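You operate a simulated robot arm through the tools that you are given. There is no shell and no other tool. Be economical: measure what you need, move in short steps, check, and stop when the job is done.

You are at the controls of a simulated two-armed robot. One attempt, no reset.

JOB
Polish the tarnish off the silver tray, holding it still, then lay it on the tea towel.
Fine: blue cloth and the open polish tin; cloth back, tin shut after use, fingers clear. What is to be rubbed or washed off counts as gone when no trace of it is left.

Only the result counts: the job must be done as asked and must still hold three seconds after the hand-in. Knocking over, shifting, dropping, spilling or breaking anything else fails it. Flat cloth is picked up by pressing the open fingertips on it (5 to 10 N) and closing them slowly along it; thin cloth reads only 2 to 8 mm in the jaws.

ROBOT AND FRAMES
Two 7-joint arms with two-finger parallel grippers on one trunk, on a base that drives. Base frame: it is fixed to the floor where the robot stands at the start and does not move with it; the origin is under the middle of the robot, x ahead of it, y to its left, z up; the surface under the hand at the start is at about z = 0.76. Lengths are in m, angles in degrees, forces in N, time in s.
The left shoulder is at the start at [0.11, 0.169, 1.461], the right one opposite. With the tool pointing down near the work surface each hand reaches from about 0.34 to 0.7 m from the robot's upright axis, wherever it stands, measured 20 degrees to its own side. Places, roughly: metal polish tin lid [0.8, -0.1, 0.8]; silver tray (36x23x6 cm) [0.5, -0.5, 0.8]. Payload 1.57 kg a hand.
The tool frame of a hand sits at the grasp point between the pads (the TCP): z along the fingers, y along the line on which they close. The tips reach 0.03 m beyond it. The gripper opens to 0.08 m. The fingers are 0.017 m wide and 0.012 m thick; the gripper's body (0.04 by 0.082 m) begins 0.08 m behind the TCP.
Orientation is that of the tool frame in the base frame, as [roll, pitch, yaw] about the fixed x, y, z axes, in that order (R = Rz(yaw) Ry(pitch) Rx(roll)). With the fingers straight down and closing along the base's y, the tool's x points along the base's -x, its y along +y and its z along -z.

CONTROLS
- The arms move only by the tool arm_command. It takes "left_plan", "right_plan" or both (then of equal length, played together; a hand with none holds still); each is a list of rows, each a list of 7 numbers: the finger opening in m, from 0 to 0.08, then the shift along the tool's x, y, z in units of 100 mm (1.0 is 100 mm), then the turn, a rotation vector about the tool's x, y, z in units of 90 degrees (1.0 is 90 degrees). In form: [[hand, x, y, z, wx, wy, wz], ...]. A call has 1 to 8 rows; each row is the pose to reach, as a shift and turn from the pose commanded when the call began, along the tool's axes at that moment. A call with a number of a shift or a turn outside -1 to 1 is refused whole. A row lasts 0.2 s, in which the tool goes at most 0.05 m and 8.6 degrees; a call with a longer step from one row to the next is refused whole, and so is a gripper value outside its range. A pose out of reach is approached as far as the arm can. The call stops where the force on the tool passes 60 N (or 10 N more than at its start, if that is more) or the arm is blocked; 0.2 s more then pass. Each finger travels about 0.072 m/s and halts on what it meets, pressing with about 34 N; the grip force reading is that of the motor and also rises with nothing between the fingers. The clock runs only during rows and for 0.2 s after the last one: add rows that repeat a pose to give the fingers time. It gives the time, the measured TCP pose, the force on the tool (base axes), the opening and the grip force at its end, in the units of the frame above (readings bear some noise), with the torque about the TCP (base axes, N m) and any sound that the robot's microphone picked up.
- Cameras (640 x 400 px; columns grow to the right, rows downward): "scene" is now at [0.1336, -0.0375, 1.6291]; the picture's right is [-0.56, -0.83, 0.00], its down [-0.72, 0.49, -0.48] and it looks along [0.40, -0.27, -0.88] (base axes); focal length 253 px, centre (320, 200). "left" rides on the left gripper at [0.072, 0.007, -0.122] in its tool frame; the picture's right is [-0.09, 1.00, 0.00], its down [-0.84, -0.08, -0.54] and it looks along [-0.54, -0.05, 0.84] (tool axes); focal length 238 px, centre (320, 200). "right" rides on the right gripper at [0.072, -0.007, -0.122] in its tool frame; the picture's right is [0.09, 1.00, 0.00], its down [-0.84, 0.08, -0.54] and it looks along [-0.54, 0.05, 0.84] (tool axes); focal length 238 px, centre (320, 200). There is no depth. A picture from a camera that has moved, and an enlarged one, comes with that camera's place and axes in the base frame and with its lens.
- get_image(camera): a new picture of that camera. It takes no simulated time.
- slide_trunk(by): slides the trunk up (or, below 0, down) by that many m; the arms and the scene camera ride with it, the base frame stays. It gives what a move gives, with no picture.
- roll_base(legs): drives the robot by 1 to 6 legs, each [ahead, left, turn to the left] in m, m and degrees, along the robot's own axes; the way and the turn of a leg run together, so that a leg with both is an arc; at most 1.5 m and 180 degrees a leg. The arms and the cameras ride along, it lands a little off, and it stops where it bumps. It gives what a move gives.
- aim_head(pan, tilt): turns the head with the scene camera to pan (to the left, within 86 degrees either way) and tilt (down, from -29 to 69), counted from straight ahead of the robot. It gives what a move gives.
- enlarge(camera, box): a new picture of the part [left, top, right, bottom] of that camera's present view, enlarged. It takes no simulated time.
- close_job(): hands the job in; it is judged then, once.

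Work in short steps. Places have to be worked out from the pictures, the camera data and where the tool is seen: move nearer, look again, correct. Check each grasp and each placing, and mend what went wrong. You have 120 turns and 100 pictures in all, those below and enlarged ones among them. Open the grippers and draw the arms clear of the work before you hand the job in, unless the task says otherwise; then end with one line.

The tools are called after "Emit:" as name(argument=value, ...) on one line, values as JSON. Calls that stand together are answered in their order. arm_command: Moves the arms, as the interface text tells. Its arguments: {"type":"object","properties":{"left_plan":{"type":"array"},"right_plan":{"type":"array"}},"required":[]} The other tools are called the same way: slide_trunk (by) slides the trunk up or down; roll_base (legs) drives the base; aim_head (pan, tilt) turns the head that bears the scene camera; get_image (camera) takes a picture; enlarge (camera, box) takes an enlarged picture of a part of a camera's view; close_job () hands the job in.

At the start:

```text
clock: 0.0
left_eef_pos: [0.5901, -0.0643, 1.0138]
left_tcp_rot: [180.0, -0.1, 180.0]
left_ft_force: [0.0, -0.9, 0.0]
left_wrist_torque: [-0.04, 0.03, 0.04]
left_grip_width: 0.0801
left_finger_force: 0.1
right_eef_pos: [0.4763, -0.5585, 1.0507]
right_tcp_rot: [-180.0, 0.1, -180.0]
right_ft_force: [0.1, 0.6, 0.4]
right_wrist_torque: [0.03, 0.03, 0.0]
right_grip_width: 0.0801
right_finger_force: 0.0
trunk travel left (down, up): [-0.775, 0.115]
robot x, y, heading: [0.0018, -0.0006, 0.1]
head pan, tilt: [-34.3, 61.1]
```

scene: 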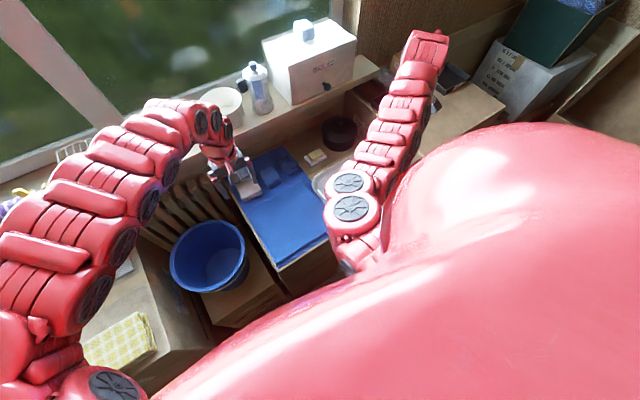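
right: 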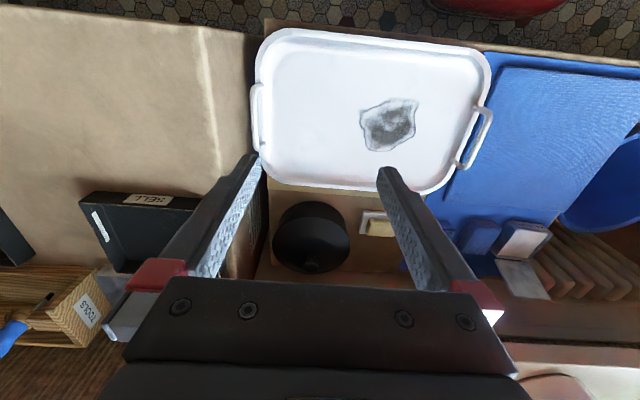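
left: 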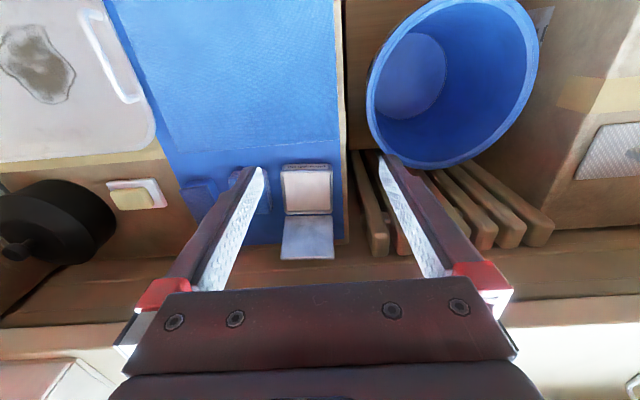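

The tray with one tarnish spot sits under the right hand. The open tin and the small blue items are under the left hand. I enlarge both views to tell them apart.

Emit:
enlarge(camera="left", box=[140, 100, 380, 270])

Emit:
enlarge(camera="right", box=[240, 20, 640, 300])

Emit:
enlarge(camera="scene", box=[0, 100, 360, 400])

```text
2.35 times, centred on (260, 185) of left
camera zoom: at [0.518, -0.0569, 1.1364], right [0.09, 1.0, 0.0], down [0.84, -0.08, 0.54], along [0.54, -0.05, -0.84], focal length 561 px, centre (461, 235)
```

zoom: 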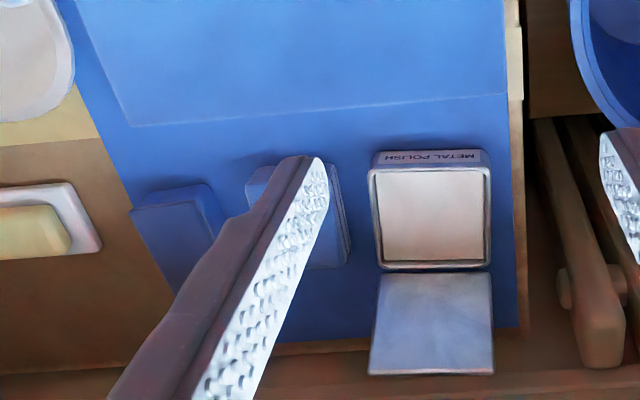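

```text
1.43 times, centred on (440, 160) of right
camera zoom: at [0.405, -0.5663, 1.1708], right [-0.09, 1.0, 0.0], down [0.84, 0.08, 0.54], along [0.54, 0.05, -0.84], focal length 340 px, centre (149, 257)
```

zoom: 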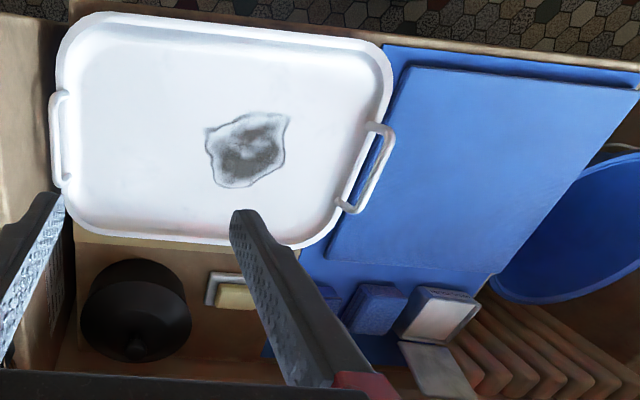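

```text
1.33 times, centred on (180, 250) of scene
camera zoom: at [0.1336, -0.0375, 1.6291], right [-0.56, -0.83, 0.0], down [-0.72, 0.49, -0.48], along [0.4, -0.27, -0.88], focal length 337 px, centre (507, 133)
```

zoom: 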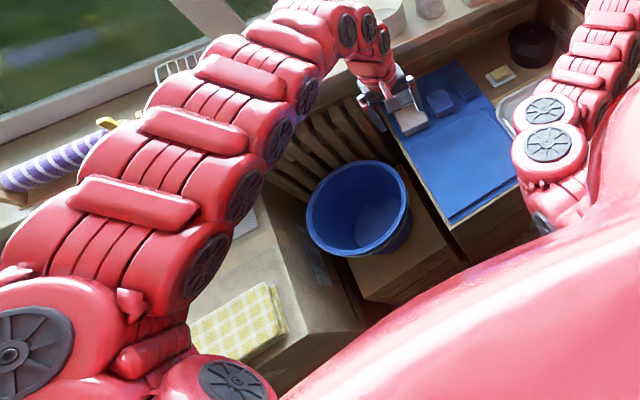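

I need a better look at the candidate towels and at the blue blocks. I turn the head left, and move the left hand back and up a little for a clear view of the blocks.

Emit:
aim_head(pan=40, tilt=50)

Emit:
arm_command(left_plan=[[0.08, 0.3, -0.3, 0, 0, 0, 0], [0.08, 0.6, -0.6, 0, 0, 0, 0], [0.08, 0.9, -0.9, 0, 0, 0, 0]])

Emit:
get_image(camera="scene")

Emit:
get_image(camera="left")

```text
clock: 1.5
left_eef_pos: [0.5891, -0.064, 1.014]
left_tcp_rot: [179.8, 0.0, 180.0]
left_ft_force: [-0.1, 0.0, -0.1]
left_wrist_torque: [-0.04, 0.02, -0.01]
left_grip_width: 0.0797
left_finger_force: 0.0
right_eef_pos: [0.4757, -0.5595, 1.0491]
right_tcp_rot: [-180.0, 0.0, -180.0]
right_ft_force: [-0.5, 0.2, 0.2]
right_wrist_torque: [-0.01, -0.02, -0.01]
right_grip_width: 0.08
right_finger_force: 0.0
trunk travel left (down, up): [-0.775, 0.115]
robot x, y, heading: [0.0015, -0.001, 0.0]
head pan, tilt: [40.0, 50.0]
```

```text
clock: 2.3
left_eef_pos: [0.519, -0.1684, 1.0087]
left_tcp_rot: [179.9, 0.0, -180.0]
left_ft_force: [-0.3, -0.6, -0.1]
left_wrist_torque: [-0.02, -0.01, 0.0]
left_grip_width: 0.0798
left_finger_force: 0.1
left hand out of reach, approached as far as the arm can: row 1, 2, 3
right_eef_pos: [0.4765, -0.5599, 1.0493]
right_tcp_rot: [-180.0, 0.1, -180.0]
right_ft_force: [-0.1, -0.3, -0.5]
right_wrist_torque: [0.05, 0.03, 0.0]
right_grip_width: 0.08
right_finger_force: 0.1
trunk travel left (down, up): [-0.775, 0.115]
robot x, y, heading: [0.0013, 0.0014, -0.1]
head pan, tilt: [40.0, 50.0]
```

```text
93 pictures are left
camera scene: at [0.1376, 0.0476, 1.643], right [0.64, -0.77, 0.0], down [-0.59, -0.49, -0.64], along [0.49, 0.41, -0.77], focal length 253 px, centre (320, 200)
```

scene: 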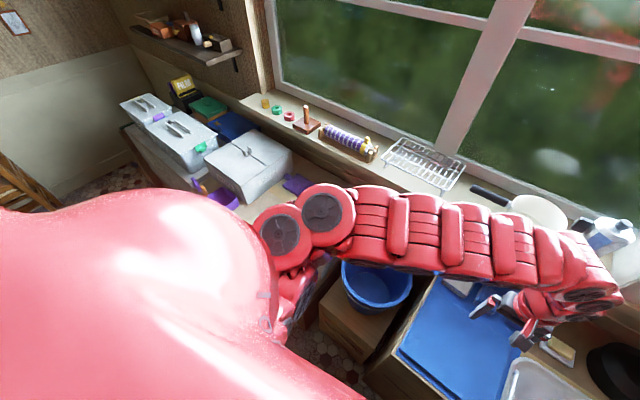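

```text
92 pictures are left
camera left: at [0.4468, -0.1613, 1.1316], right [0.09, 1.0, 0.0], down [0.84, -0.08, 0.54], along [0.54, -0.05, -0.84], focal length 238 px, centre (320, 200)
```

left: 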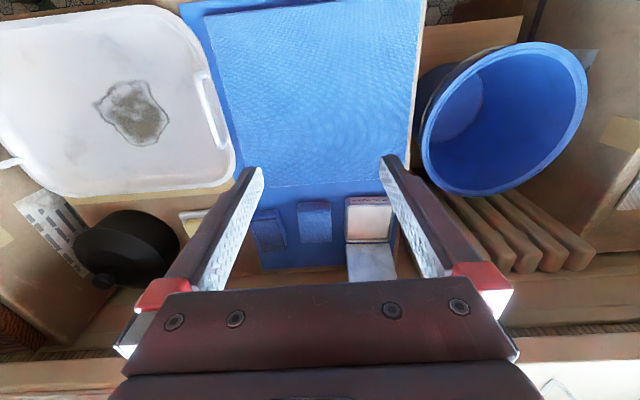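

The blue rectangle shows a woven texture. I look closer at it, at the blocks and at the yellow cloth.

Emit:
enlarge(camera="left", box=[180, 0, 430, 160])

Emit:
enlarge(camera="left", box=[230, 180, 410, 290])

Emit:
aim_head(pan=10, tilt=66)

Emit:
get_image(camera="scene")

```text
2.50 times, centred on (305, 80) of left
camera zoom: at [0.4468, -0.1613, 1.1316], right [0.09, 1.0, 0.0], down [0.84, -0.08, 0.54], along [0.54, -0.05, -0.84], focal length 596 px, centre (358, 500)
```

zoom: 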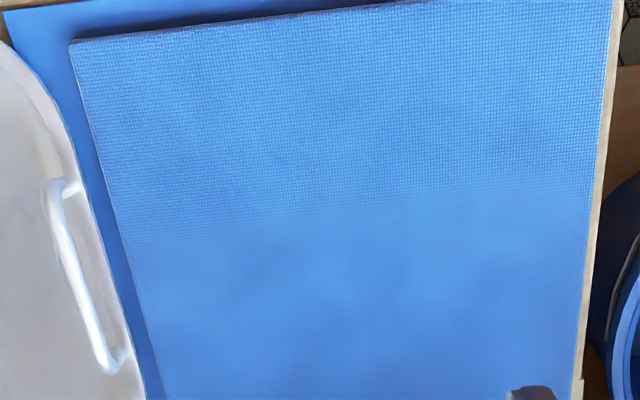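

```text
3.56 times, centred on (320, 235) of left
camera zoom: at [0.4468, -0.1613, 1.1316], right [0.09, 1.0, 0.0], down [0.84, -0.08, 0.54], along [0.54, -0.05, -0.84], focal length 848 px, centre (320, 76)
```

zoom: 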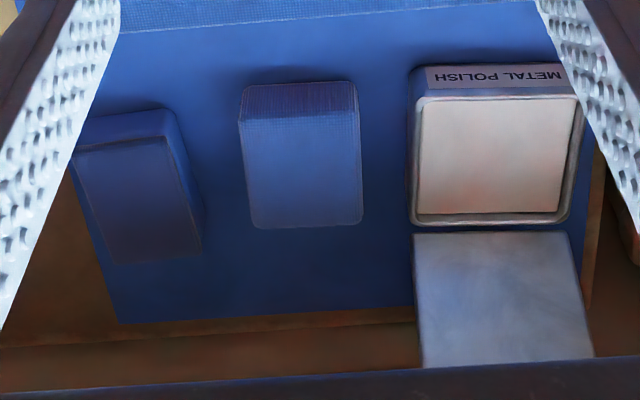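

```text
clock: 3.2
left_eef_pos: [0.5189, -0.1667, 1.0079]
left_tcp_rot: [179.9, -0.1, 180.0]
left_ft_force: [0.1, 0.3, 0.6]
left_wrist_torque: [0.03, 0.0, -0.03]
left_grip_width: 0.0801
left_finger_force: 0.0
right_eef_pos: [0.4768, -0.5608, 1.0482]
right_tcp_rot: [-180.0, 0.0, -180.0]
right_ft_force: [0.3, 0.2, -0.4]
right_wrist_torque: [0.01, 0.02, -0.02]
right_grip_width: 0.0799
right_finger_force: 0.0
trunk travel left (down, up): [-0.775, 0.115]
robot x, y, heading: [0.0001, 0.0001, -0.2]
head pan, tilt: [10.0, 66.0]
```

```text
89 pictures are left
camera scene: at [0.138, 0.0096, 1.6237], right [0.17, -0.98, 0.0], down [-0.9, -0.16, -0.41], along [0.4, 0.07, -0.91], focal length 253 px, centre (320, 200)
```

scene: 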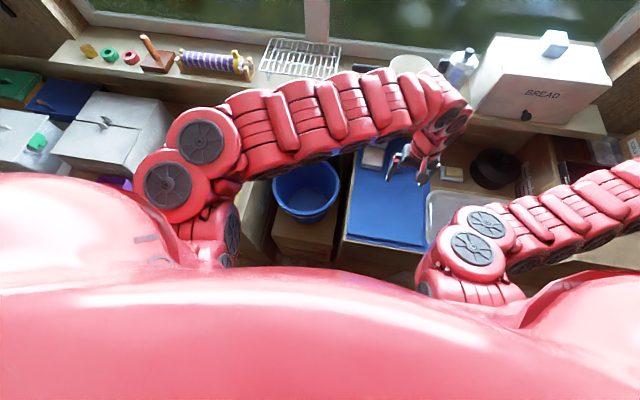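

The middle block has a woven texture, so it looks like the folded blue cloth. I check the yellow cloth again with the head back at its first aim.

Emit:
aim_head(pan=-34, tilt=50)

Emit:
get_image(camera="scene")

```text
clock: 4.3
left_eef_pos: [0.5185, -0.1666, 1.0092]
left_tcp_rot: [179.9, 0.0, 179.9]
left_ft_force: [0.2, -0.6, 0.0]
left_wrist_torque: [0.0, -0.03, -0.01]
left_grip_width: 0.0798
left_finger_force: 0.2
right_eef_pos: [0.4757, -0.5598, 1.0495]
right_tcp_rot: [-180.0, -0.1, -179.9]
right_ft_force: [-0.6, 0.1, 0.2]
right_wrist_torque: [-0.01, 0.01, -0.03]
right_grip_width: 0.0798
right_finger_force: 0.0
trunk travel left (down, up): [-0.775, 0.115]
robot x, y, heading: [0.0021, 0.0015, -0.0]
head pan, tilt: [-34.0, 50.0]
```

```text
88 pictures are left
camera scene: at [0.1434, -0.0437, 1.6428], right [-0.56, -0.83, 0.0], down [-0.64, 0.43, -0.64], along [0.53, -0.36, -0.77], focal length 253 px, centre (320, 200)
```

scene: 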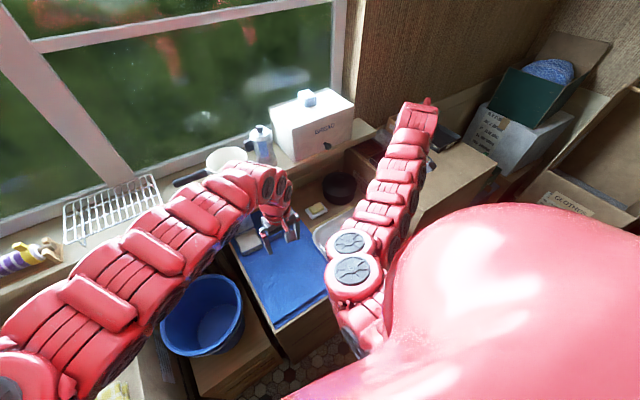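

The arm hides the yellow cloth. I move the left hand leftwards so that its camera can see it.

Emit:
arm_command(left_plan=[[0.08, 0, 0.48, -0.1, 0, 0, 0], [0.08, 0, 0.95, -0.2, 0, 0, 0]])

Emit:
arm_command(left_plan=[[0.08, 0, 0.48, 0, 0, 0, 0], [0.08, 0, 0.95, 0, 0, 0, 0]])

Emit:
arm_command(left_plan=[[0.08, 0, 0.48, 0, 0, 0, 0], [0.08, 0, 0.95, 0, 0, 0, 0]])

Emit:
get_image(camera="left")

```text
clock: 4.9
left_eef_pos: [0.5682, -0.0959, 1.0147]
left_tcp_rot: [-180.0, -0.4, -180.0]
left_ft_force: [-0.5, 0.5, -0.5]
left_wrist_torque: [-0.01, -0.01, -0.01]
left_grip_width: 0.0799
left_finger_force: 0.1
left hand out of reach, approached as far as the arm can: row 1, 2
right_eef_pos: [0.4761, -0.5586, 1.0501]
right_tcp_rot: [-179.9, 0.0, -180.0]
right_ft_force: [0.4, -0.7, 0.1]
right_wrist_torque: [0.01, 0.01, -0.02]
right_grip_width: 0.08
right_finger_force: 0.1
trunk travel left (down, up): [-0.775, 0.115]
robot x, y, heading: [-0.0001, 0.0006, 0.1]
head pan, tilt: [-34.0, 50.0]
```

```text
clock: 5.5
left_eef_pos: [0.6081, -0.0125, 1.0067]
left_tcp_rot: [-179.8, -0.1, 180.0]
left_ft_force: [0.5, -0.2, -0.8]
left_wrist_torque: [-0.02, 0.0, 0.05]
left_grip_width: 0.0799
left_finger_force: 0.1
left hand out of reach, approached as far as the arm can: row 1, 2
right_eef_pos: [0.4765, -0.5581, 1.0495]
right_tcp_rot: [-179.9, 0.0, -180.0]
right_ft_force: [1.0, 0.4, 0.6]
right_wrist_torque: [0.0, 0.0, -0.03]
right_grip_width: 0.0801
right_finger_force: 0.1
trunk travel left (down, up): [-0.775, 0.115]
robot x, y, heading: [-0.001, -0.0005, -0.1]
head pan, tilt: [-34.0, 50.0]
```

```text
clock: 6.1
left_eef_pos: [0.6288, 0.0724, 1.0024]
left_tcp_rot: [-179.8, -0.2, -180.0]
left_ft_force: [-0.7, 0.6, 0.3]
left_wrist_torque: [0.01, 0.0, 0.0]
left_grip_width: 0.0802
left_finger_force: 0.0
left hand out of reach, approached as far as the arm can: row 1, 2
right_eef_pos: [0.4753, -0.558, 1.0502]
right_tcp_rot: [-179.9, 0.0, 179.9]
right_ft_force: [0.2, 0.4, -0.4]
right_wrist_torque: [-0.03, -0.02, 0.02]
right_grip_width: 0.0802
right_finger_force: 0.1
trunk travel left (down, up): [-0.775, 0.115]
robot x, y, heading: [-0.0018, 0.0006, -0.1]
head pan, tilt: [-34.0, 50.0]
```

```text
87 pictures are left
camera left: at [0.5575, 0.0801, 1.1249], right [0.09, 1.0, 0.0], down [0.84, -0.08, 0.54], along [0.54, -0.05, -0.84], focal length 238 px, centre (320, 200)
```

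left: 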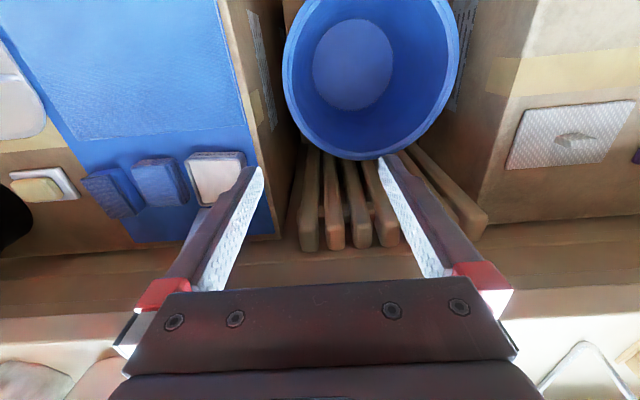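

The yellow cloth is still out of view to the left. I keep going left and back.

Emit:
arm_command(left_plan=[[0.08, 0.3, 0.38, 0, 0, 0, 0], [0.08, 0.6, 0.76, 0, 0, 0, 0], [0.08, 0.9, 1.0, 0, 0, 0, 0]])

Emit:
arm_command(left_plan=[[0.08, 0.3, 0.38, 0, 0, 0, 0], [0.08, 0.6, 0.76, 0, 0, 0, 0], [0.08, 0.8, 1.0, 0, 0, 0, 0]])

Emit:
get_image(camera="left")

```text
clock: 6.9
left_eef_pos: [0.6284, 0.1549, 0.9753]
left_tcp_rot: [-180.0, -0.2, 180.0]
left_ft_force: [-0.3, -0.3, 0.7]
left_wrist_torque: [0.0, 0.03, -0.02]
left_grip_width: 0.08
left_finger_force: 0.1
left hand out of reach, approached as far as the arm can: row 1, 2, 3
right_eef_pos: [0.4766, -0.5594, 1.0501]
right_tcp_rot: [-180.0, 0.0, -179.9]
right_ft_force: [0.5, 0.0, 0.0]
right_wrist_torque: [0.01, 0.03, -0.02]
right_grip_width: 0.08
right_finger_force: 0.2
trunk travel left (down, up): [-0.775, 0.115]
robot x, y, heading: [-0.0001, -0.0, -0.1]
head pan, tilt: [-34.0, 50.0]
```

```text
clock: 7.7
left_eef_pos: [0.6076, 0.2605, 0.9435]
left_tcp_rot: [-179.9, 0.0, 180.0]
left_ft_force: [1.0, -1.3, -1.3]
left_wrist_torque: [0.01, -0.02, -0.01]
left_grip_width: 0.0801
left_finger_force: 0.1
left hand out of reach, approached as far as the arm can: row 1, 2, 3
right_eef_pos: [0.4758, -0.5594, 1.0494]
right_tcp_rot: [180.0, -0.1, -180.0]
right_ft_force: [0.5, -1.6, -0.2]
right_wrist_torque: [0.0, 0.01, 0.01]
right_grip_width: 0.0799
right_finger_force: 0.1
trunk travel left (down, up): [-0.775, 0.115]
robot x, y, heading: [-0.0004, -0.0021, -0.0]
head pan, tilt: [-34.0, 50.0]
```

```text
86 pictures are left
camera left: at [0.536, 0.2687, 1.0663], right [0.09, 1.0, 0.0], down [0.84, -0.08, 0.54], along [0.54, -0.05, -0.84], focal length 238 px, centre (320, 200)
```

left: 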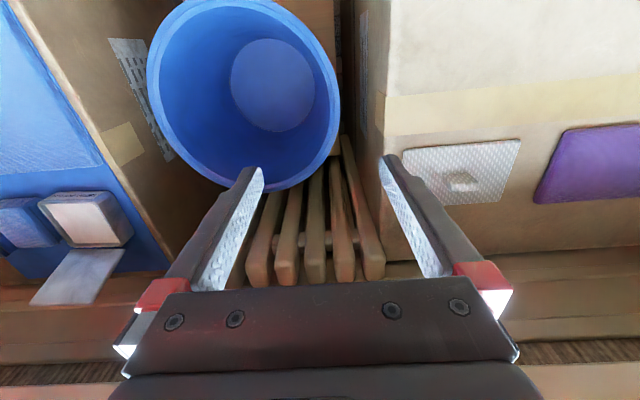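

The hand does not come inward at this height, so I tilt the wrist to make the camera look back at the yellow cloth.

Emit:
arm_command(left_plan=[[0.08, 0, 0.2, -0.1, 0, 0.09, 0], [0.08, 0, 0.4, -0.2, 0, 0.18, 0], [0.08, 0, 0.5, -0.2, 0, 0.27, 0], [0.08, 0, 0.5, -0.2, 0, 0.36, 0], [0.08, 0, 0.5, -0.2, 0, 0.45, 0], [0.08, 0, 0.5, -0.2, 0, 0.54, 0]])

Emit:
get_image(camera="left")

```text
clock: 9.1
left_eef_pos: [0.5196, 0.2805, 0.9546]
left_tcp_rot: [-179.9, -40.7, 179.9]
left_ft_force: [0.9, -0.8, 0.7]
left_wrist_torque: [0.03, 0.01, -0.03]
left_grip_width: 0.08
left_finger_force: 0.1
left hand out of reach, approached as far as the arm can: row 3, 4, 5, 6
right_eef_pos: [0.4763, -0.5606, 1.0496]
right_tcp_rot: [180.0, 0.1, 180.0]
right_ft_force: [0.0, -0.4, -0.5]
right_wrist_torque: [0.0, -0.03, 0.0]
right_grip_width: 0.0802
right_finger_force: 0.0
trunk travel left (down, up): [-0.775, 0.115]
robot x, y, heading: [0.0004, -0.0032, -0.2]
head pan, tilt: [-34.0, 50.0]
```

```text
85 pictures are left
camera left: at [0.544, 0.287, 1.0946], right [0.07, 1.0, -0.06], down [0.99, -0.08, -0.13], along [-0.14, -0.05, -0.99], focal length 238 px, centre (320, 200)
```

left: 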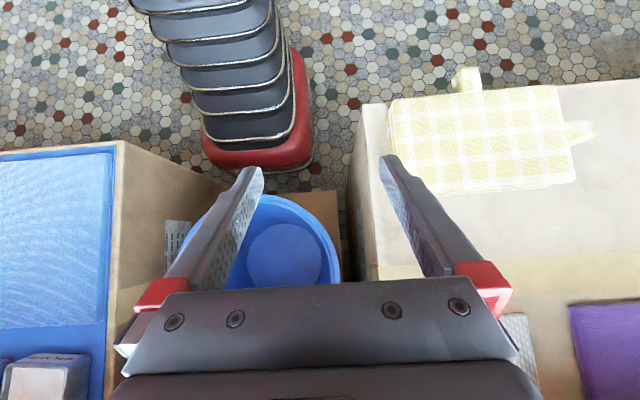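

I enlarge the yellow item to identify it.

Emit:
enlarge(camera="left", box=[370, 50, 610, 200])

Emit:
enlarge(camera="left", box=[0, 130, 130, 400])

```text
2.67 times, centred on (490, 125) of left
camera zoom: at [0.544, 0.287, 1.0946], right [0.07, 1.0, -0.06], down [0.99, -0.08, -0.13], along [-0.14, -0.05, -0.99], focal length 636 px, centre (-133, 400)
```

zoom: 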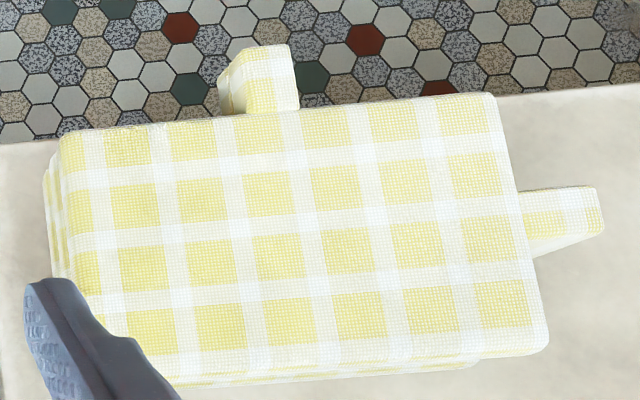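

```text
1.48 times, centred on (65, 265) of left
camera zoom: at [0.544, 0.287, 1.0946], right [0.07, 1.0, -0.06], down [0.99, -0.08, -0.13], along [-0.14, -0.05, -0.99], focal length 353 px, centre (698, 104)
```

zoom: 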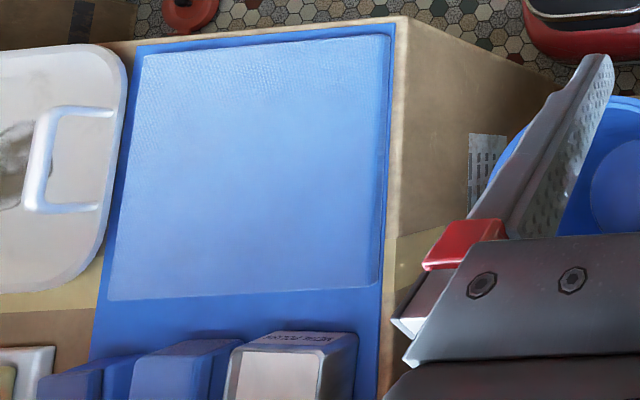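

The yellow item is a folded apron with strap ends, so the blue woven rectangle must be the tea towel. I level the left wrist and bring the hand up and in before driving nearer.

Emit:
arm_command(left_plan=[[0.08, 0, -0.2, -0.1, 0, -0.09, 0], [0.08, 0, -0.4, -0.2, 0, -0.18, 0], [0.08, 0, -0.6, -0.2, 0, -0.27, 0], [0.08, 0, -0.8, -0.2, 0, -0.36, 0], [0.08, 0, -0.9, -0.2, 0, -0.452, 0]])

Emit:
aim_head(pan=-20, tilt=66)

Emit:
get_image(camera="scene")

```text
clock: 10.3
left_eef_pos: [0.6089, 0.1945, 0.9298]
left_tcp_rot: [-179.9, 0.2, -179.9]
left_ft_force: [0.6, 0.2, 1.4]
left_wrist_torque: [-0.04, 0.02, -0.01]
left_grip_width: 0.0802
left_finger_force: 0.2
left hand out of reach, approached as far as the arm can: row 2, 3, 4, 5
right_eef_pos: [0.4779, -0.5578, 1.0509]
right_tcp_rot: [-179.8, 0.1, -179.9]
right_ft_force: [-0.8, 1.1, -0.3]
right_wrist_torque: [-0.02, -0.01, -0.01]
right_grip_width: 0.0801
right_finger_force: 0.1
trunk travel left (down, up): [-0.775, 0.115]
robot x, y, heading: [0.0033, -0.0005, -0.1]
head pan, tilt: [-34.0, 50.0]
```

```text
clock: 11.1
left_eef_pos: [0.6086, 0.192, 0.9298]
left_tcp_rot: [-179.9, 0.0, -179.8]
left_ft_force: [0.6, 0.5, 0.8]
left_wrist_torque: [0.0, -0.03, -0.01]
left_grip_width: 0.0799
left_finger_force: 0.1
right_eef_pos: [0.4758, -0.56, 1.0491]
right_tcp_rot: [180.0, 0.0, -180.0]
right_ft_force: [0.3, -0.3, 0.5]
right_wrist_torque: [0.0, 0.0, 0.0]
right_grip_width: 0.08
right_finger_force: 0.1
trunk travel left (down, up): [-0.775, 0.115]
robot x, y, heading: [0.0005, -0.0019, -0.3]
head pan, tilt: [-20.0, 66.0]
```

```text
82 pictures are left
camera scene: at [0.1353, -0.0213, 1.6237], right [-0.34, -0.94, 0.0], down [-0.86, 0.31, -0.41], along [0.38, -0.14, -0.91], focal length 253 px, centre (320, 200)
```

scene: 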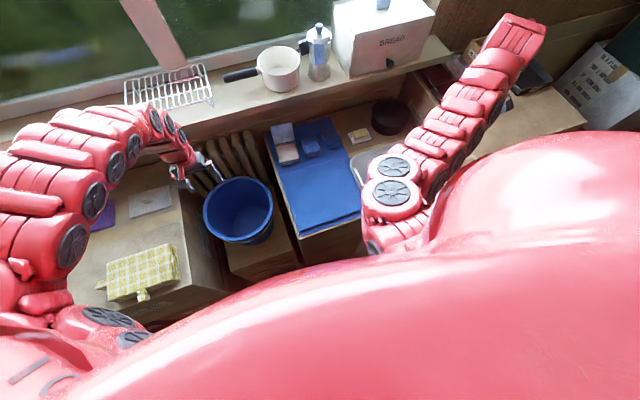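

Now I raise the trunk for clearance and drive right and slightly ahead, so that the tray, cloth and tin all come within reach.

Emit:
slide_trunk(by=0.06)

Emit:
roll_base(legs=[[0, -0.2, 0], [0.08, 0, 0]])

Emit:
get_image(camera="left")

Emit:
get_image(camera="right")

```text
clock: 12.1
left_eef_pos: [0.6076, 0.1919, 0.9897]
left_tcp_rot: [180.0, 0.0, 180.0]
left_ft_force: [0.2, 0.0, -0.7]
left_wrist_torque: [0.03, 0.02, 0.01]
left_grip_width: 0.0799
left_finger_force: 0.2
right_eef_pos: [0.4772, -0.5592, 1.1106]
right_tcp_rot: [-180.0, 0.1, -179.9]
right_ft_force: [-0.5, 0.0, -0.5]
right_wrist_torque: [-0.01, -0.01, -0.01]
right_grip_width: 0.08
right_finger_force: 0.1
trunk travel left (down, up): [-0.835, 0.055]
robot x, y, heading: [-0.0001, 0.0003, -0.1]
head pan, tilt: [-20.0, 66.0]
```

```text
clock: 14.3
left_eef_pos: [0.6837, 0.0005, 0.992]
left_tcp_rot: [180.0, 0.1, -179.7]
left_ft_force: [-1.1, -0.8, -0.4]
left_wrist_torque: [0.01, -0.03, 0.0]
left_grip_width: 0.0801
left_finger_force: 0.0
right_eef_pos: [0.5542, -0.7511, 1.1103]
right_tcp_rot: [179.9, 0.1, -179.8]
right_ft_force: [0.3, -0.3, 1.3]
right_wrist_torque: [-0.01, 0.03, 0.0]
right_grip_width: 0.0801
right_finger_force: 0.0
trunk travel left (down, up): [-0.835, 0.055]
robot x, y, heading: [0.0771, -0.1943, 0.3]
head pan, tilt: [-20.0, 66.0]
```

```text
81 pictures are left
camera left: at [0.6122, 0.0071, 1.114], right [0.09, 1.0, 0.0], down [0.84, -0.07, 0.54], along [0.54, -0.05, -0.84], focal length 238 px, centre (320, 200)
```

left: 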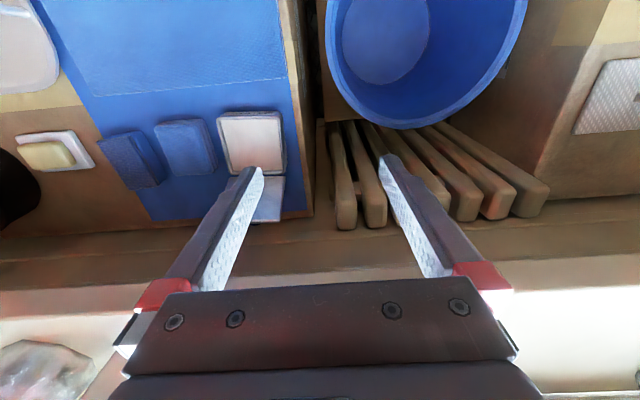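

```text
80 pictures are left
camera right: at [0.4825, -0.7588, 1.2314], right [-0.09, 1.0, 0.0], down [0.84, 0.08, 0.54], along [0.54, 0.05, -0.84], focal length 238 px, centre (320, 200)
```

right: 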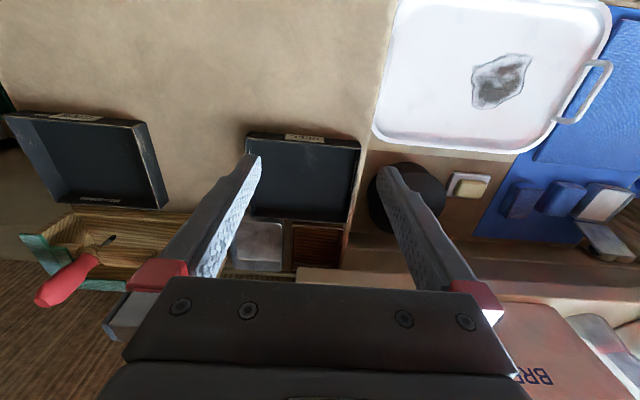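

Driving worked (robot now at about [0.08, -0.19]). I bring the right hand towards the blue cloth.

Emit:
arm_command(right_plan=[[0.08, -0.1, 0.47, 0.1, 0, 0, 0], [0.08, -0.2, 0.94, 0.2, 0, 0, 0]])

Emit:
arm_command(right_plan=[[0.08, -0.1, 0.47, 0.1, 0, 0, 0], [0.08, -0.2, 0.94, 0.2, 0, 0, 0]])

Emit:
arm_command(right_plan=[[0.08, -0.1, 0.47, 0.1, 0, 0, 0], [0.08, -0.2, 0.94, 0.2, 0, 0, 0]])

Emit:
arm_command(right_plan=[[0.08, -0.1, 0.47, 0.1, 0, 0, 0], [0.08, -0.2, 0.94, 0.2, 0, 0, 0]])

Emit:
arm_command(right_plan=[[0.08, -0.1, 0.47, 0.1, 0, 0, 0], [0.08, -0.2, 0.94, 0.2, 0, 0, 0]])

Emit:
get_image(camera="right")

```text
clock: 14.9
left_eef_pos: [0.6843, 0.0013, 0.9896]
left_tcp_rot: [180.0, -0.1, -179.8]
left_ft_force: [-0.4, 0.3, 0.6]
left_wrist_torque: [0.01, -0.01, 0.0]
left_grip_width: 0.0801
left_finger_force: 0.0
right_eef_pos: [0.5827, -0.7137, 1.095]
right_tcp_rot: [-179.9, 0.0, -179.9]
right_ft_force: [0.1, 0.4, 0.6]
right_wrist_torque: [-0.01, 0.04, -0.01]
right_grip_width: 0.0799
right_finger_force: 0.1
right hand out of reach, approached as far as the arm can: row 1, 2
trunk travel left (down, up): [-0.835, 0.055]
robot x, y, heading: [0.077, -0.191, 0.1]
head pan, tilt: [-20.0, 66.0]
```

```text
clock: 15.5
left_eef_pos: [0.6863, 0.001, 0.989]
left_tcp_rot: [179.9, 0.0, -179.8]
left_ft_force: [-0.5, 0.3, -0.2]
left_wrist_torque: [-0.04, 0.02, -0.03]
left_grip_width: 0.08
left_finger_force: 0.2
right_eef_pos: [0.6173, -0.6267, 1.0458]
right_tcp_rot: [180.0, -0.1, -179.8]
right_ft_force: [1.2, 0.9, -0.3]
right_wrist_torque: [-0.05, 0.0, 0.01]
right_grip_width: 0.0801
right_finger_force: 0.0
right hand out of reach, approached as far as the arm can: row 1, 2
trunk travel left (down, up): [-0.835, 0.055]
robot x, y, heading: [0.0769, -0.1938, 0.3]
head pan, tilt: [-20.0, 66.0]
```

```text
clock: 16.1
left_eef_pos: [0.6868, 0.0015, 0.9899]
left_tcp_rot: [-179.9, 0.0, -179.8]
left_ft_force: [-0.1, 0.4, -0.2]
left_wrist_torque: [-0.01, 0.01, -0.04]
left_grip_width: 0.0802
left_finger_force: 0.1
right_eef_pos: [0.6363, -0.5328, 1.0236]
right_tcp_rot: [-180.0, 0.0, -179.9]
right_ft_force: [0.2, 0.3, -0.4]
right_wrist_torque: [0.02, 0.0, 0.0]
right_grip_width: 0.0801
right_finger_force: 0.0
trunk travel left (down, up): [-0.835, 0.055]
robot x, y, heading: [0.0757, -0.1963, 0.2]
head pan, tilt: [-20.0, 66.0]
```

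```text
clock: 16.7
left_eef_pos: [0.685, 0.0008, 0.989]
left_tcp_rot: [-179.9, 0.0, -179.8]
left_ft_force: [-0.5, 0.7, 0.2]
left_wrist_torque: [-0.01, 0.02, 0.03]
left_grip_width: 0.0801
left_finger_force: 0.1
right_eef_pos: [0.6567, -0.4377, 1.0034]
right_tcp_rot: [180.0, -0.1, -179.8]
right_ft_force: [0.4, 0.3, 0.0]
right_wrist_torque: [0.02, 0.02, -0.01]
right_grip_width: 0.0802
right_finger_force: 0.1
trunk travel left (down, up): [-0.835, 0.055]
robot x, y, heading: [0.0784, -0.1937, 0.2]
head pan, tilt: [-20.0, 66.0]
```

```text
clock: 17.3
left_eef_pos: [0.6877, 0.0028, 0.9894]
left_tcp_rot: [-179.8, -0.1, -179.7]
left_ft_force: [0.2, 0.5, 0.1]
left_wrist_torque: [0.02, 0.02, -0.02]
left_grip_width: 0.08
left_finger_force: 0.0
right_eef_pos: [0.677, -0.341, 0.9826]
right_tcp_rot: [-179.8, 0.1, -179.8]
right_ft_force: [1.0, -0.5, 0.1]
right_wrist_torque: [0.02, 0.03, -0.01]
right_grip_width: 0.0802
right_finger_force: 0.0
trunk travel left (down, up): [-0.835, 0.055]
robot x, y, heading: [0.0798, -0.1967, -0.0]
head pan, tilt: [-20.0, 66.0]
```

```text
79 pictures are left
camera right: at [0.6058, -0.3487, 1.1039], right [-0.1, 1.0, 0.0], down [0.84, 0.08, 0.54], along [0.54, 0.05, -0.84], focal length 238 px, centre (320, 200)
```

right: 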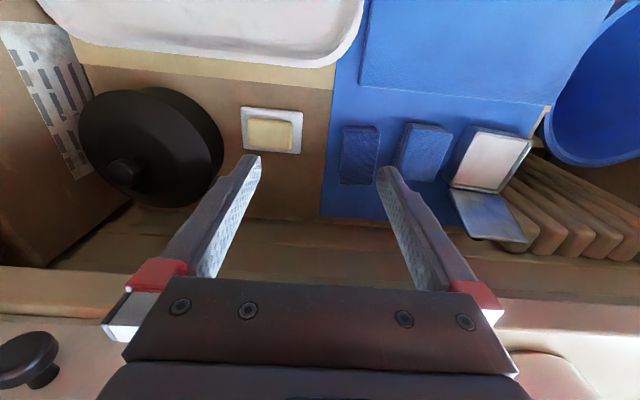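

I enlarge the two blue blocks and the tin, to see which block is the cloth.

Emit:
enlarge(camera="right", box=[320, 100, 560, 260])

Emit:
enlarge(camera="left", box=[80, 90, 320, 240])

```text
2.50 times, centred on (440, 180) of right
camera zoom: at [0.6058, -0.3487, 1.1039], right [-0.1, 1.0, 0.0], down [0.84, 0.08, 0.54], along [0.54, 0.05, -0.84], focal length 596 px, centre (20, 250)
```

zoom: 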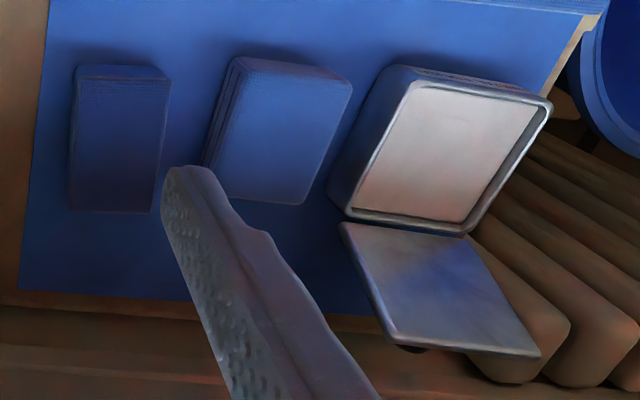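

```text
2.67 times, centred on (200, 165) of left
camera zoom: at [0.6145, 0.009, 1.1124], right [0.09, 1.0, 0.0], down [0.84, -0.07, 0.54], along [0.54, -0.05, -0.84], focal length 636 px, centre (640, 293)
```

zoom: 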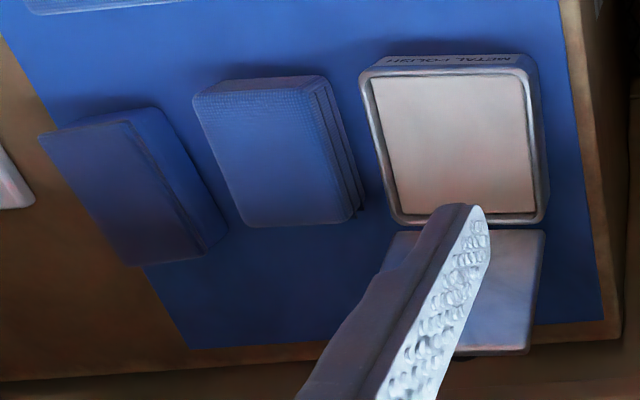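

The middle block shows stacked woven layers, so it is the folded cloth (about 6x7 cm, top centre near [0.715, -0.194, 0.797]). The left block is a sponge. I turn the right hand so it closes along x and move over the cloth.

Emit:
arm_command(right_plan=[[0.08, 0, 0.1, 0, 0, 0, -0.09], [0.08, 0, 0.2, 0, 0, 0, -0.18], [0.08, 0, 0.3, 0, 0, 0, -0.27], [0.08, -0.1, 0.4, 0, 0, 0, -0.36], [0.08, -0.2, 0.5, 0, 0, 0, -0.45], [0.08, -0.3, 0.6, 0, 0, 0, -0.54], [0.08, -0.35, 0.7, 0, 0, 0, -0.63], [0.08, -0.38, 0.8, 0, 0, 0, -0.72]])

Emit:
arm_command(right_plan=[[0.08, 0, 0, 0, 0, 0, -0.09], [0.08, 0, 0, 0, 0, 0, -0.18], [0.08, 0, 0, 0, 0, 0, -0.28], [0.08, 0, 0, 0, 0, 0, -0.28]])

Emit:
get_image(camera="right")

```text
clock: 19.1
left_eef_pos: [0.6853, 0.0005, 0.9905]
left_tcp_rot: [-180.0, 0.1, -179.9]
left_ft_force: [-0.2, 0.1, 0.6]
left_wrist_torque: [0.02, 0.02, 0.02]
left_grip_width: 0.0799
left_finger_force: 0.1
right_eef_pos: [0.7137, -0.265, 0.9838]
right_tcp_rot: [180.0, 0.0, -114.9]
right_ft_force: [0.2, -0.5, 0.5]
right_wrist_torque: [0.02, 0.02, -0.02]
right_grip_width: 0.0799
right_finger_force: 0.1
trunk travel left (down, up): [-0.835, 0.055]
robot x, y, heading: [0.0777, -0.1922, 0.3]
head pan, tilt: [-20.0, 66.0]
```

```text
refused: row 3 steps farther than a row can; nothing moved
```

```text
76 pictures are left
camera right: at [0.6902, -0.3335, 1.1049], right [-0.94, 0.34, 0.0], down [0.28, 0.79, 0.54], along [0.18, 0.51, -0.84], focal length 238 px, centre (320, 200)
```

right: 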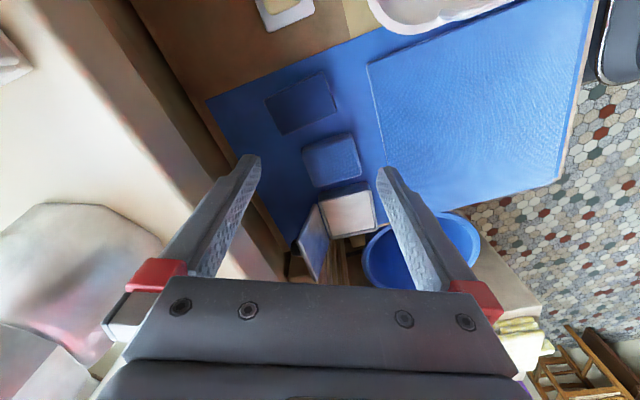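

Rows are limited to 8.6 degrees, so I finish the turn in three smaller steps, moving over the cloth at the same time.

Emit:
arm_command(right_plan=[[0.08, -0.2, 0.1, 0, 0, 0, -0.093], [0.08, -0.4, 0.2, 0, 0, 0, -0.185], [0.08, -0.635, 0.295, 0, 0, 0, -0.277], [0.08, -0.635, 0.295, 0, 0, 0, -0.277]])

Emit:
get_image(camera="right")

```text
clock: 20.1
left_eef_pos: [0.6852, 0.0005, 0.9902]
left_tcp_rot: [179.9, 0.0, -179.8]
left_ft_force: [0.0, 1.2, 0.8]
left_wrist_torque: [-0.02, 0.0, 0.01]
left_grip_width: 0.08
left_finger_force: 0.0
right_eef_pos: [0.7144, -0.1954, 0.9839]
right_tcp_rot: [179.9, 0.0, -90.2]
right_ft_force: [0.1, -0.3, 0.0]
right_wrist_torque: [0.0, -0.02, -0.03]
right_grip_width: 0.0798
right_finger_force: 0.1
trunk travel left (down, up): [-0.835, 0.055]
robot x, y, heading: [0.0746, -0.1911, 0.2]
head pan, tilt: [-20.0, 66.0]
```

```text
75 pictures are left
camera right: at [0.7219, -0.267, 1.1046], right [-1.0, -0.09, 0.0], down [-0.08, 0.84, 0.54], along [-0.05, 0.54, -0.84], focal length 238 px, centre (320, 200)
```

right: 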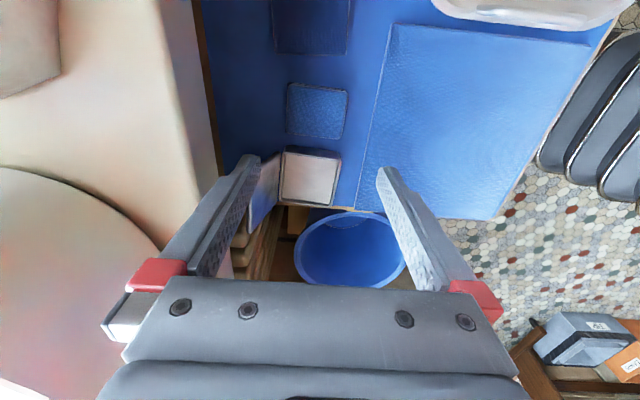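

The cloth sits between the fingers in view. I enlarge it to measure its x extent precisely, since only about 5 mm of clearance is available.

Emit:
enlarge(camera="right", box=[240, 60, 400, 160])

```text
4.00 times, centred on (320, 110) of right
camera zoom: at [0.7219, -0.267, 1.1046], right [-1.0, -0.09, 0.0], down [-0.08, 0.84, 0.54], along [-0.05, 0.54, -0.84], focal length 953 px, centre (320, 560)
```

zoom: 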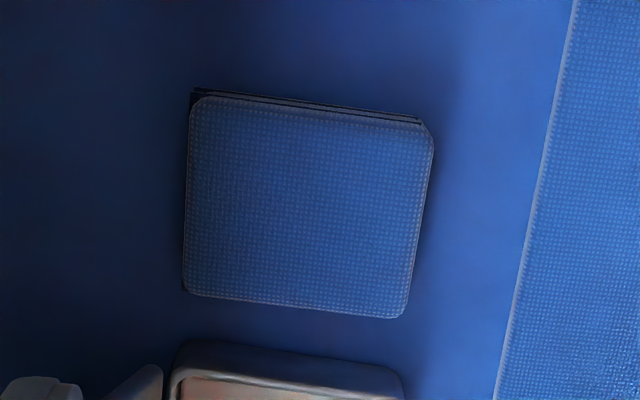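

The cloth is 7.4 cm along x but only 5.8 cm along y. It has 3 cm gaps to the tin and the sponge, so closing along y is safer. I turn the hand back.

Emit:
arm_command(right_plan=[[0.08, 0, 0, 0, 0, 0, 0.094], [0.08, 0, 0, 0, 0, 0, 0.188], [0.08, 0, 0, 0, 0, 0, 0.282], [0.08, 0, 0, 0, 0, 0, 0.376], [0.08, 0, 0, 0, 0, 0, 0.47], [0.08, 0, 0, 0, 0, 0, 0.564], [0.08, 0, 0, 0, 0, 0, 0.658], [0.08, 0, 0, 0, 0, 0, 0.752]])

Emit:
arm_command(right_plan=[[0.08, 0, 0, 0, 0, 0, 0.09], [0.08, 0, 0, 0, 0, 0, 0.17], [0.08, 0, 0, 0, 0, 0, 0.246], [0.08, 0, 0, 0, 0, 0, 0.246]])

Emit:
get_image(camera="right")

```text
clock: 21.9
left_eef_pos: [0.6854, 0.0004, 0.9901]
left_tcp_rot: [180.0, 0.0, -179.9]
left_ft_force: [0.5, 0.6, 0.8]
left_wrist_torque: [0.0, -0.01, -0.02]
left_grip_width: 0.0801
left_finger_force: 0.1
right_eef_pos: [0.7124, -0.1968, 0.9826]
right_tcp_rot: [-180.0, 0.0, -157.9]
right_ft_force: [-0.2, -0.5, -0.1]
right_wrist_torque: [-0.01, -0.03, -0.02]
right_grip_width: 0.0799
right_finger_force: 0.0
trunk travel left (down, up): [-0.835, 0.055]
robot x, y, heading: [0.0807, -0.1957, 0.1]
head pan, tilt: [-20.0, 66.0]
```

```text
clock: 22.9
left_eef_pos: [0.686, 0.0007, 0.9892]
left_tcp_rot: [-180.0, 0.0, -179.8]
left_ft_force: [0.0, 0.5, -0.9]
left_wrist_torque: [-0.02, 0.0, 0.0]
left_grip_width: 0.0804
left_finger_force: 0.1
right_eef_pos: [0.7127, -0.1966, 0.9827]
right_tcp_rot: [-180.0, 0.0, 180.0]
right_ft_force: [0.5, -0.9, -0.6]
right_wrist_torque: [0.0, 0.02, -0.01]
right_grip_width: 0.0798
right_finger_force: 0.0
trunk travel left (down, up): [-0.835, 0.055]
robot x, y, heading: [0.0787, -0.1959, 0.2]
head pan, tilt: [-20.0, 66.0]
```

```text
73 pictures are left
camera right: at [0.642, -0.2031, 1.1036], right [-0.09, 1.0, 0.0], down [0.84, 0.08, 0.54], along [0.54, 0.05, -0.84], focal length 238 px, centre (320, 200)
```

right: 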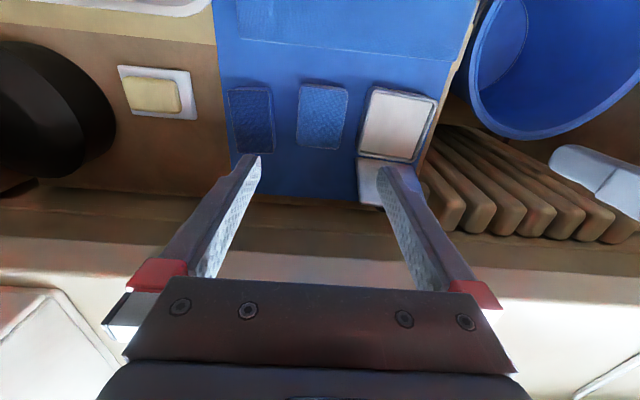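

The centre is confirmed near [0.713, -0.195]. I descend in two stages, with a look in between.

Emit:
arm_command(right_plan=[[0.076, 0, 0, 0.4, 0, 0, 0], [0.076, 0, 0, 0.8, 0, 0, 0], [0.076, 0, 0, 1.0, 0, 0, 0]])

Emit:
get_image(camera="right")

Emit:
enlarge(camera="left", box=[60, 60, 320, 240])

```text
clock: 23.7
left_eef_pos: [0.6857, 0.0012, 0.9901]
left_tcp_rot: [180.0, 0.1, -179.9]
left_ft_force: [-0.9, -0.4, -0.1]
left_wrist_torque: [0.03, 0.03, -0.03]
left_grip_width: 0.08
left_finger_force: 0.1
right_eef_pos: [0.7118, -0.195, 0.883]
right_tcp_rot: [-179.9, -0.1, -180.0]
right_ft_force: [0.2, 0.2, 0.0]
right_wrist_torque: [0.03, 0.01, -0.03]
right_grip_width: 0.0762
right_finger_force: 0.1
trunk travel left (down, up): [-0.835, 0.055]
robot x, y, heading: [0.0784, -0.195, 0.4]
head pan, tilt: [-20.0, 66.0]
```

```text
72 pictures are left
camera right: at [0.6401, -0.2014, 1.0044], right [-0.09, 1.0, 0.0], down [0.84, 0.08, 0.54], along [0.54, 0.05, -0.84], focal length 238 px, centre (320, 200)
```

right: 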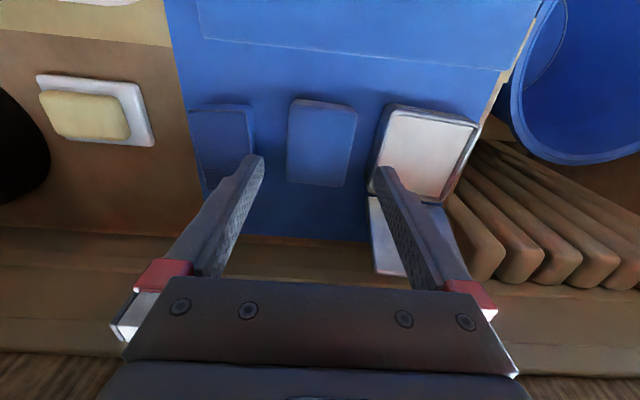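

```text
2.22 times, centred on (190, 150) of left
camera zoom: at [0.614, 0.0075, 1.1129], right [0.09, 1.0, 0.0], down [0.84, -0.07, 0.54], along [0.54, -0.05, -0.84], focal length 530 px, centre (609, 311)
```

zoom: 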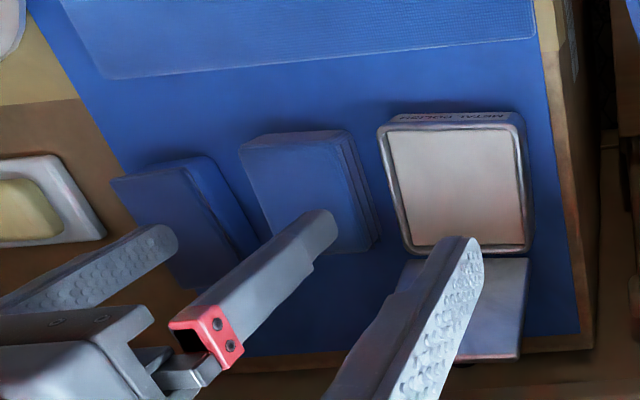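

The cloth centre is at [0.712, -0.193] and 5.8 cm wide, well between the fingers. I lower the last 7 cm.

Emit:
arm_command(right_plan=[[0.076, 0, 0.02, 0.3, 0, 0, 0], [0.076, 0, 0.02, 0.55, 0, 0, 0], [0.076, 0, 0.02, 0.73, 0, 0, 0], [0.076, 0, 0.02, 0.73, 0, 0, 0]])

Emit:
get_image(camera="right")

Emit:
enlarge(camera="left", box=[60, 60, 320, 240])

```text
clock: 24.7
left_eef_pos: [0.6858, 0.0008, 0.9903]
left_tcp_rot: [-180.0, 0.0, -179.8]
left_ft_force: [0.1, -0.4, 0.4]
left_wrist_torque: [0.02, 0.01, -0.03]
left_grip_width: 0.0799
left_finger_force: 0.2
right_eef_pos: [0.7, -0.1981, 0.842]
right_tcp_rot: [-179.9, -0.1, -179.9]
right_ft_force: [0.7, -0.1, 0.4]
right_wrist_torque: [0.0, 0.0, 0.02]
right_grip_width: 0.0759
right_finger_force: 0.0
right hand out of reach, approached as far as the arm can: row 1, 2, 3, 4
trunk travel left (down, up): [-0.835, 0.055]
robot x, y, heading: [0.0768, -0.1934, 0.1]
head pan, tilt: [-20.0, 66.0]
```

```text
70 pictures are left
camera right: at [0.6287, -0.2041, 0.9629], right [-0.09, 1.0, 0.0], down [0.84, 0.08, 0.54], along [0.54, 0.05, -0.84], focal length 238 px, centre (320, 200)
```

right: 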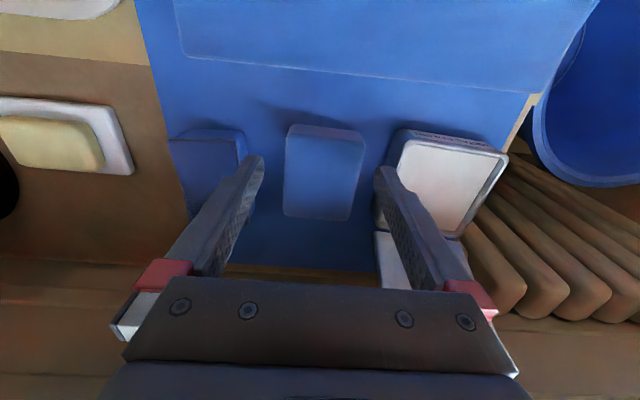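

```text
2.22 times, centred on (190, 150) of left
camera zoom: at [0.6139, 0.0074, 1.1129], right [0.09, 1.0, 0.0], down [0.84, -0.07, 0.54], along [0.54, -0.05, -0.84], focal length 530 px, centre (609, 311)
```

zoom: 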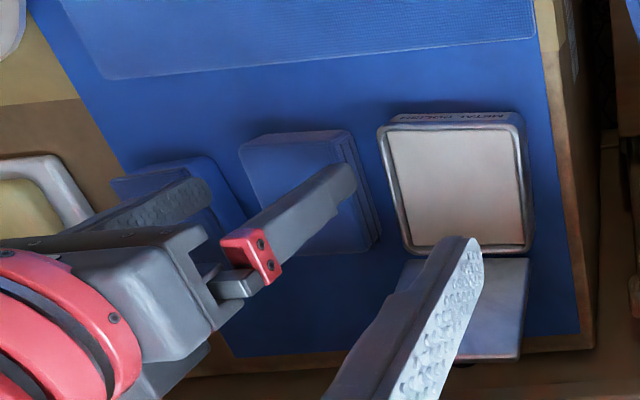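

The raised trunk limits the downward reach. I lift the hand 5 cm, lower the trunk by 8 cm, and check.

Emit:
arm_command(right_plan=[[0.076, 0, 0, -0.45, 0, 0, 0], [0.076, 0, 0, -0.7, 0, 0, 0]])

Emit:
slide_trunk(by=-0.08)

```text
clock: 25.3
left_eef_pos: [0.6843, 0.0015, 0.9898]
left_tcp_rot: [180.0, 0.0, -179.8]
left_ft_force: [-0.5, 0.2, 0.7]
left_wrist_torque: [0.02, 0.02, -0.01]
left_grip_width: 0.0799
left_finger_force: 0.1
right_eef_pos: [0.7001, -0.1988, 0.9112]
right_tcp_rot: [180.0, 0.0, -179.9]
right_ft_force: [-0.6, -0.4, 0.3]
right_wrist_torque: [0.0, 0.01, 0.02]
right_grip_width: 0.0758
right_finger_force: 0.0
trunk travel left (down, up): [-0.835, 0.055]
robot x, y, heading: [0.0756, -0.1959, 0.3]
head pan, tilt: [-20.0, 66.0]
```

```text
clock: 26.5
left_eef_pos: [0.6851, 0.0006, 0.9103]
left_tcp_rot: [179.9, 0.0, -179.8]
left_ft_force: [-0.1, 0.1, -0.6]
left_wrist_torque: [0.03, 0.02, 0.01]
left_grip_width: 0.08
left_finger_force: 0.0
right_eef_pos: [0.6998, -0.1978, 0.831]
right_tcp_rot: [180.0, 0.0, -179.9]
right_ft_force: [-0.5, 0.4, -0.4]
right_wrist_torque: [-0.03, 0.01, 0.0]
right_grip_width: 0.076
right_finger_force: 0.0
trunk travel left (down, up): [-0.755, 0.135]
robot x, y, heading: [0.08, -0.1949, 0.2]
head pan, tilt: [-20.0, 66.0]
```

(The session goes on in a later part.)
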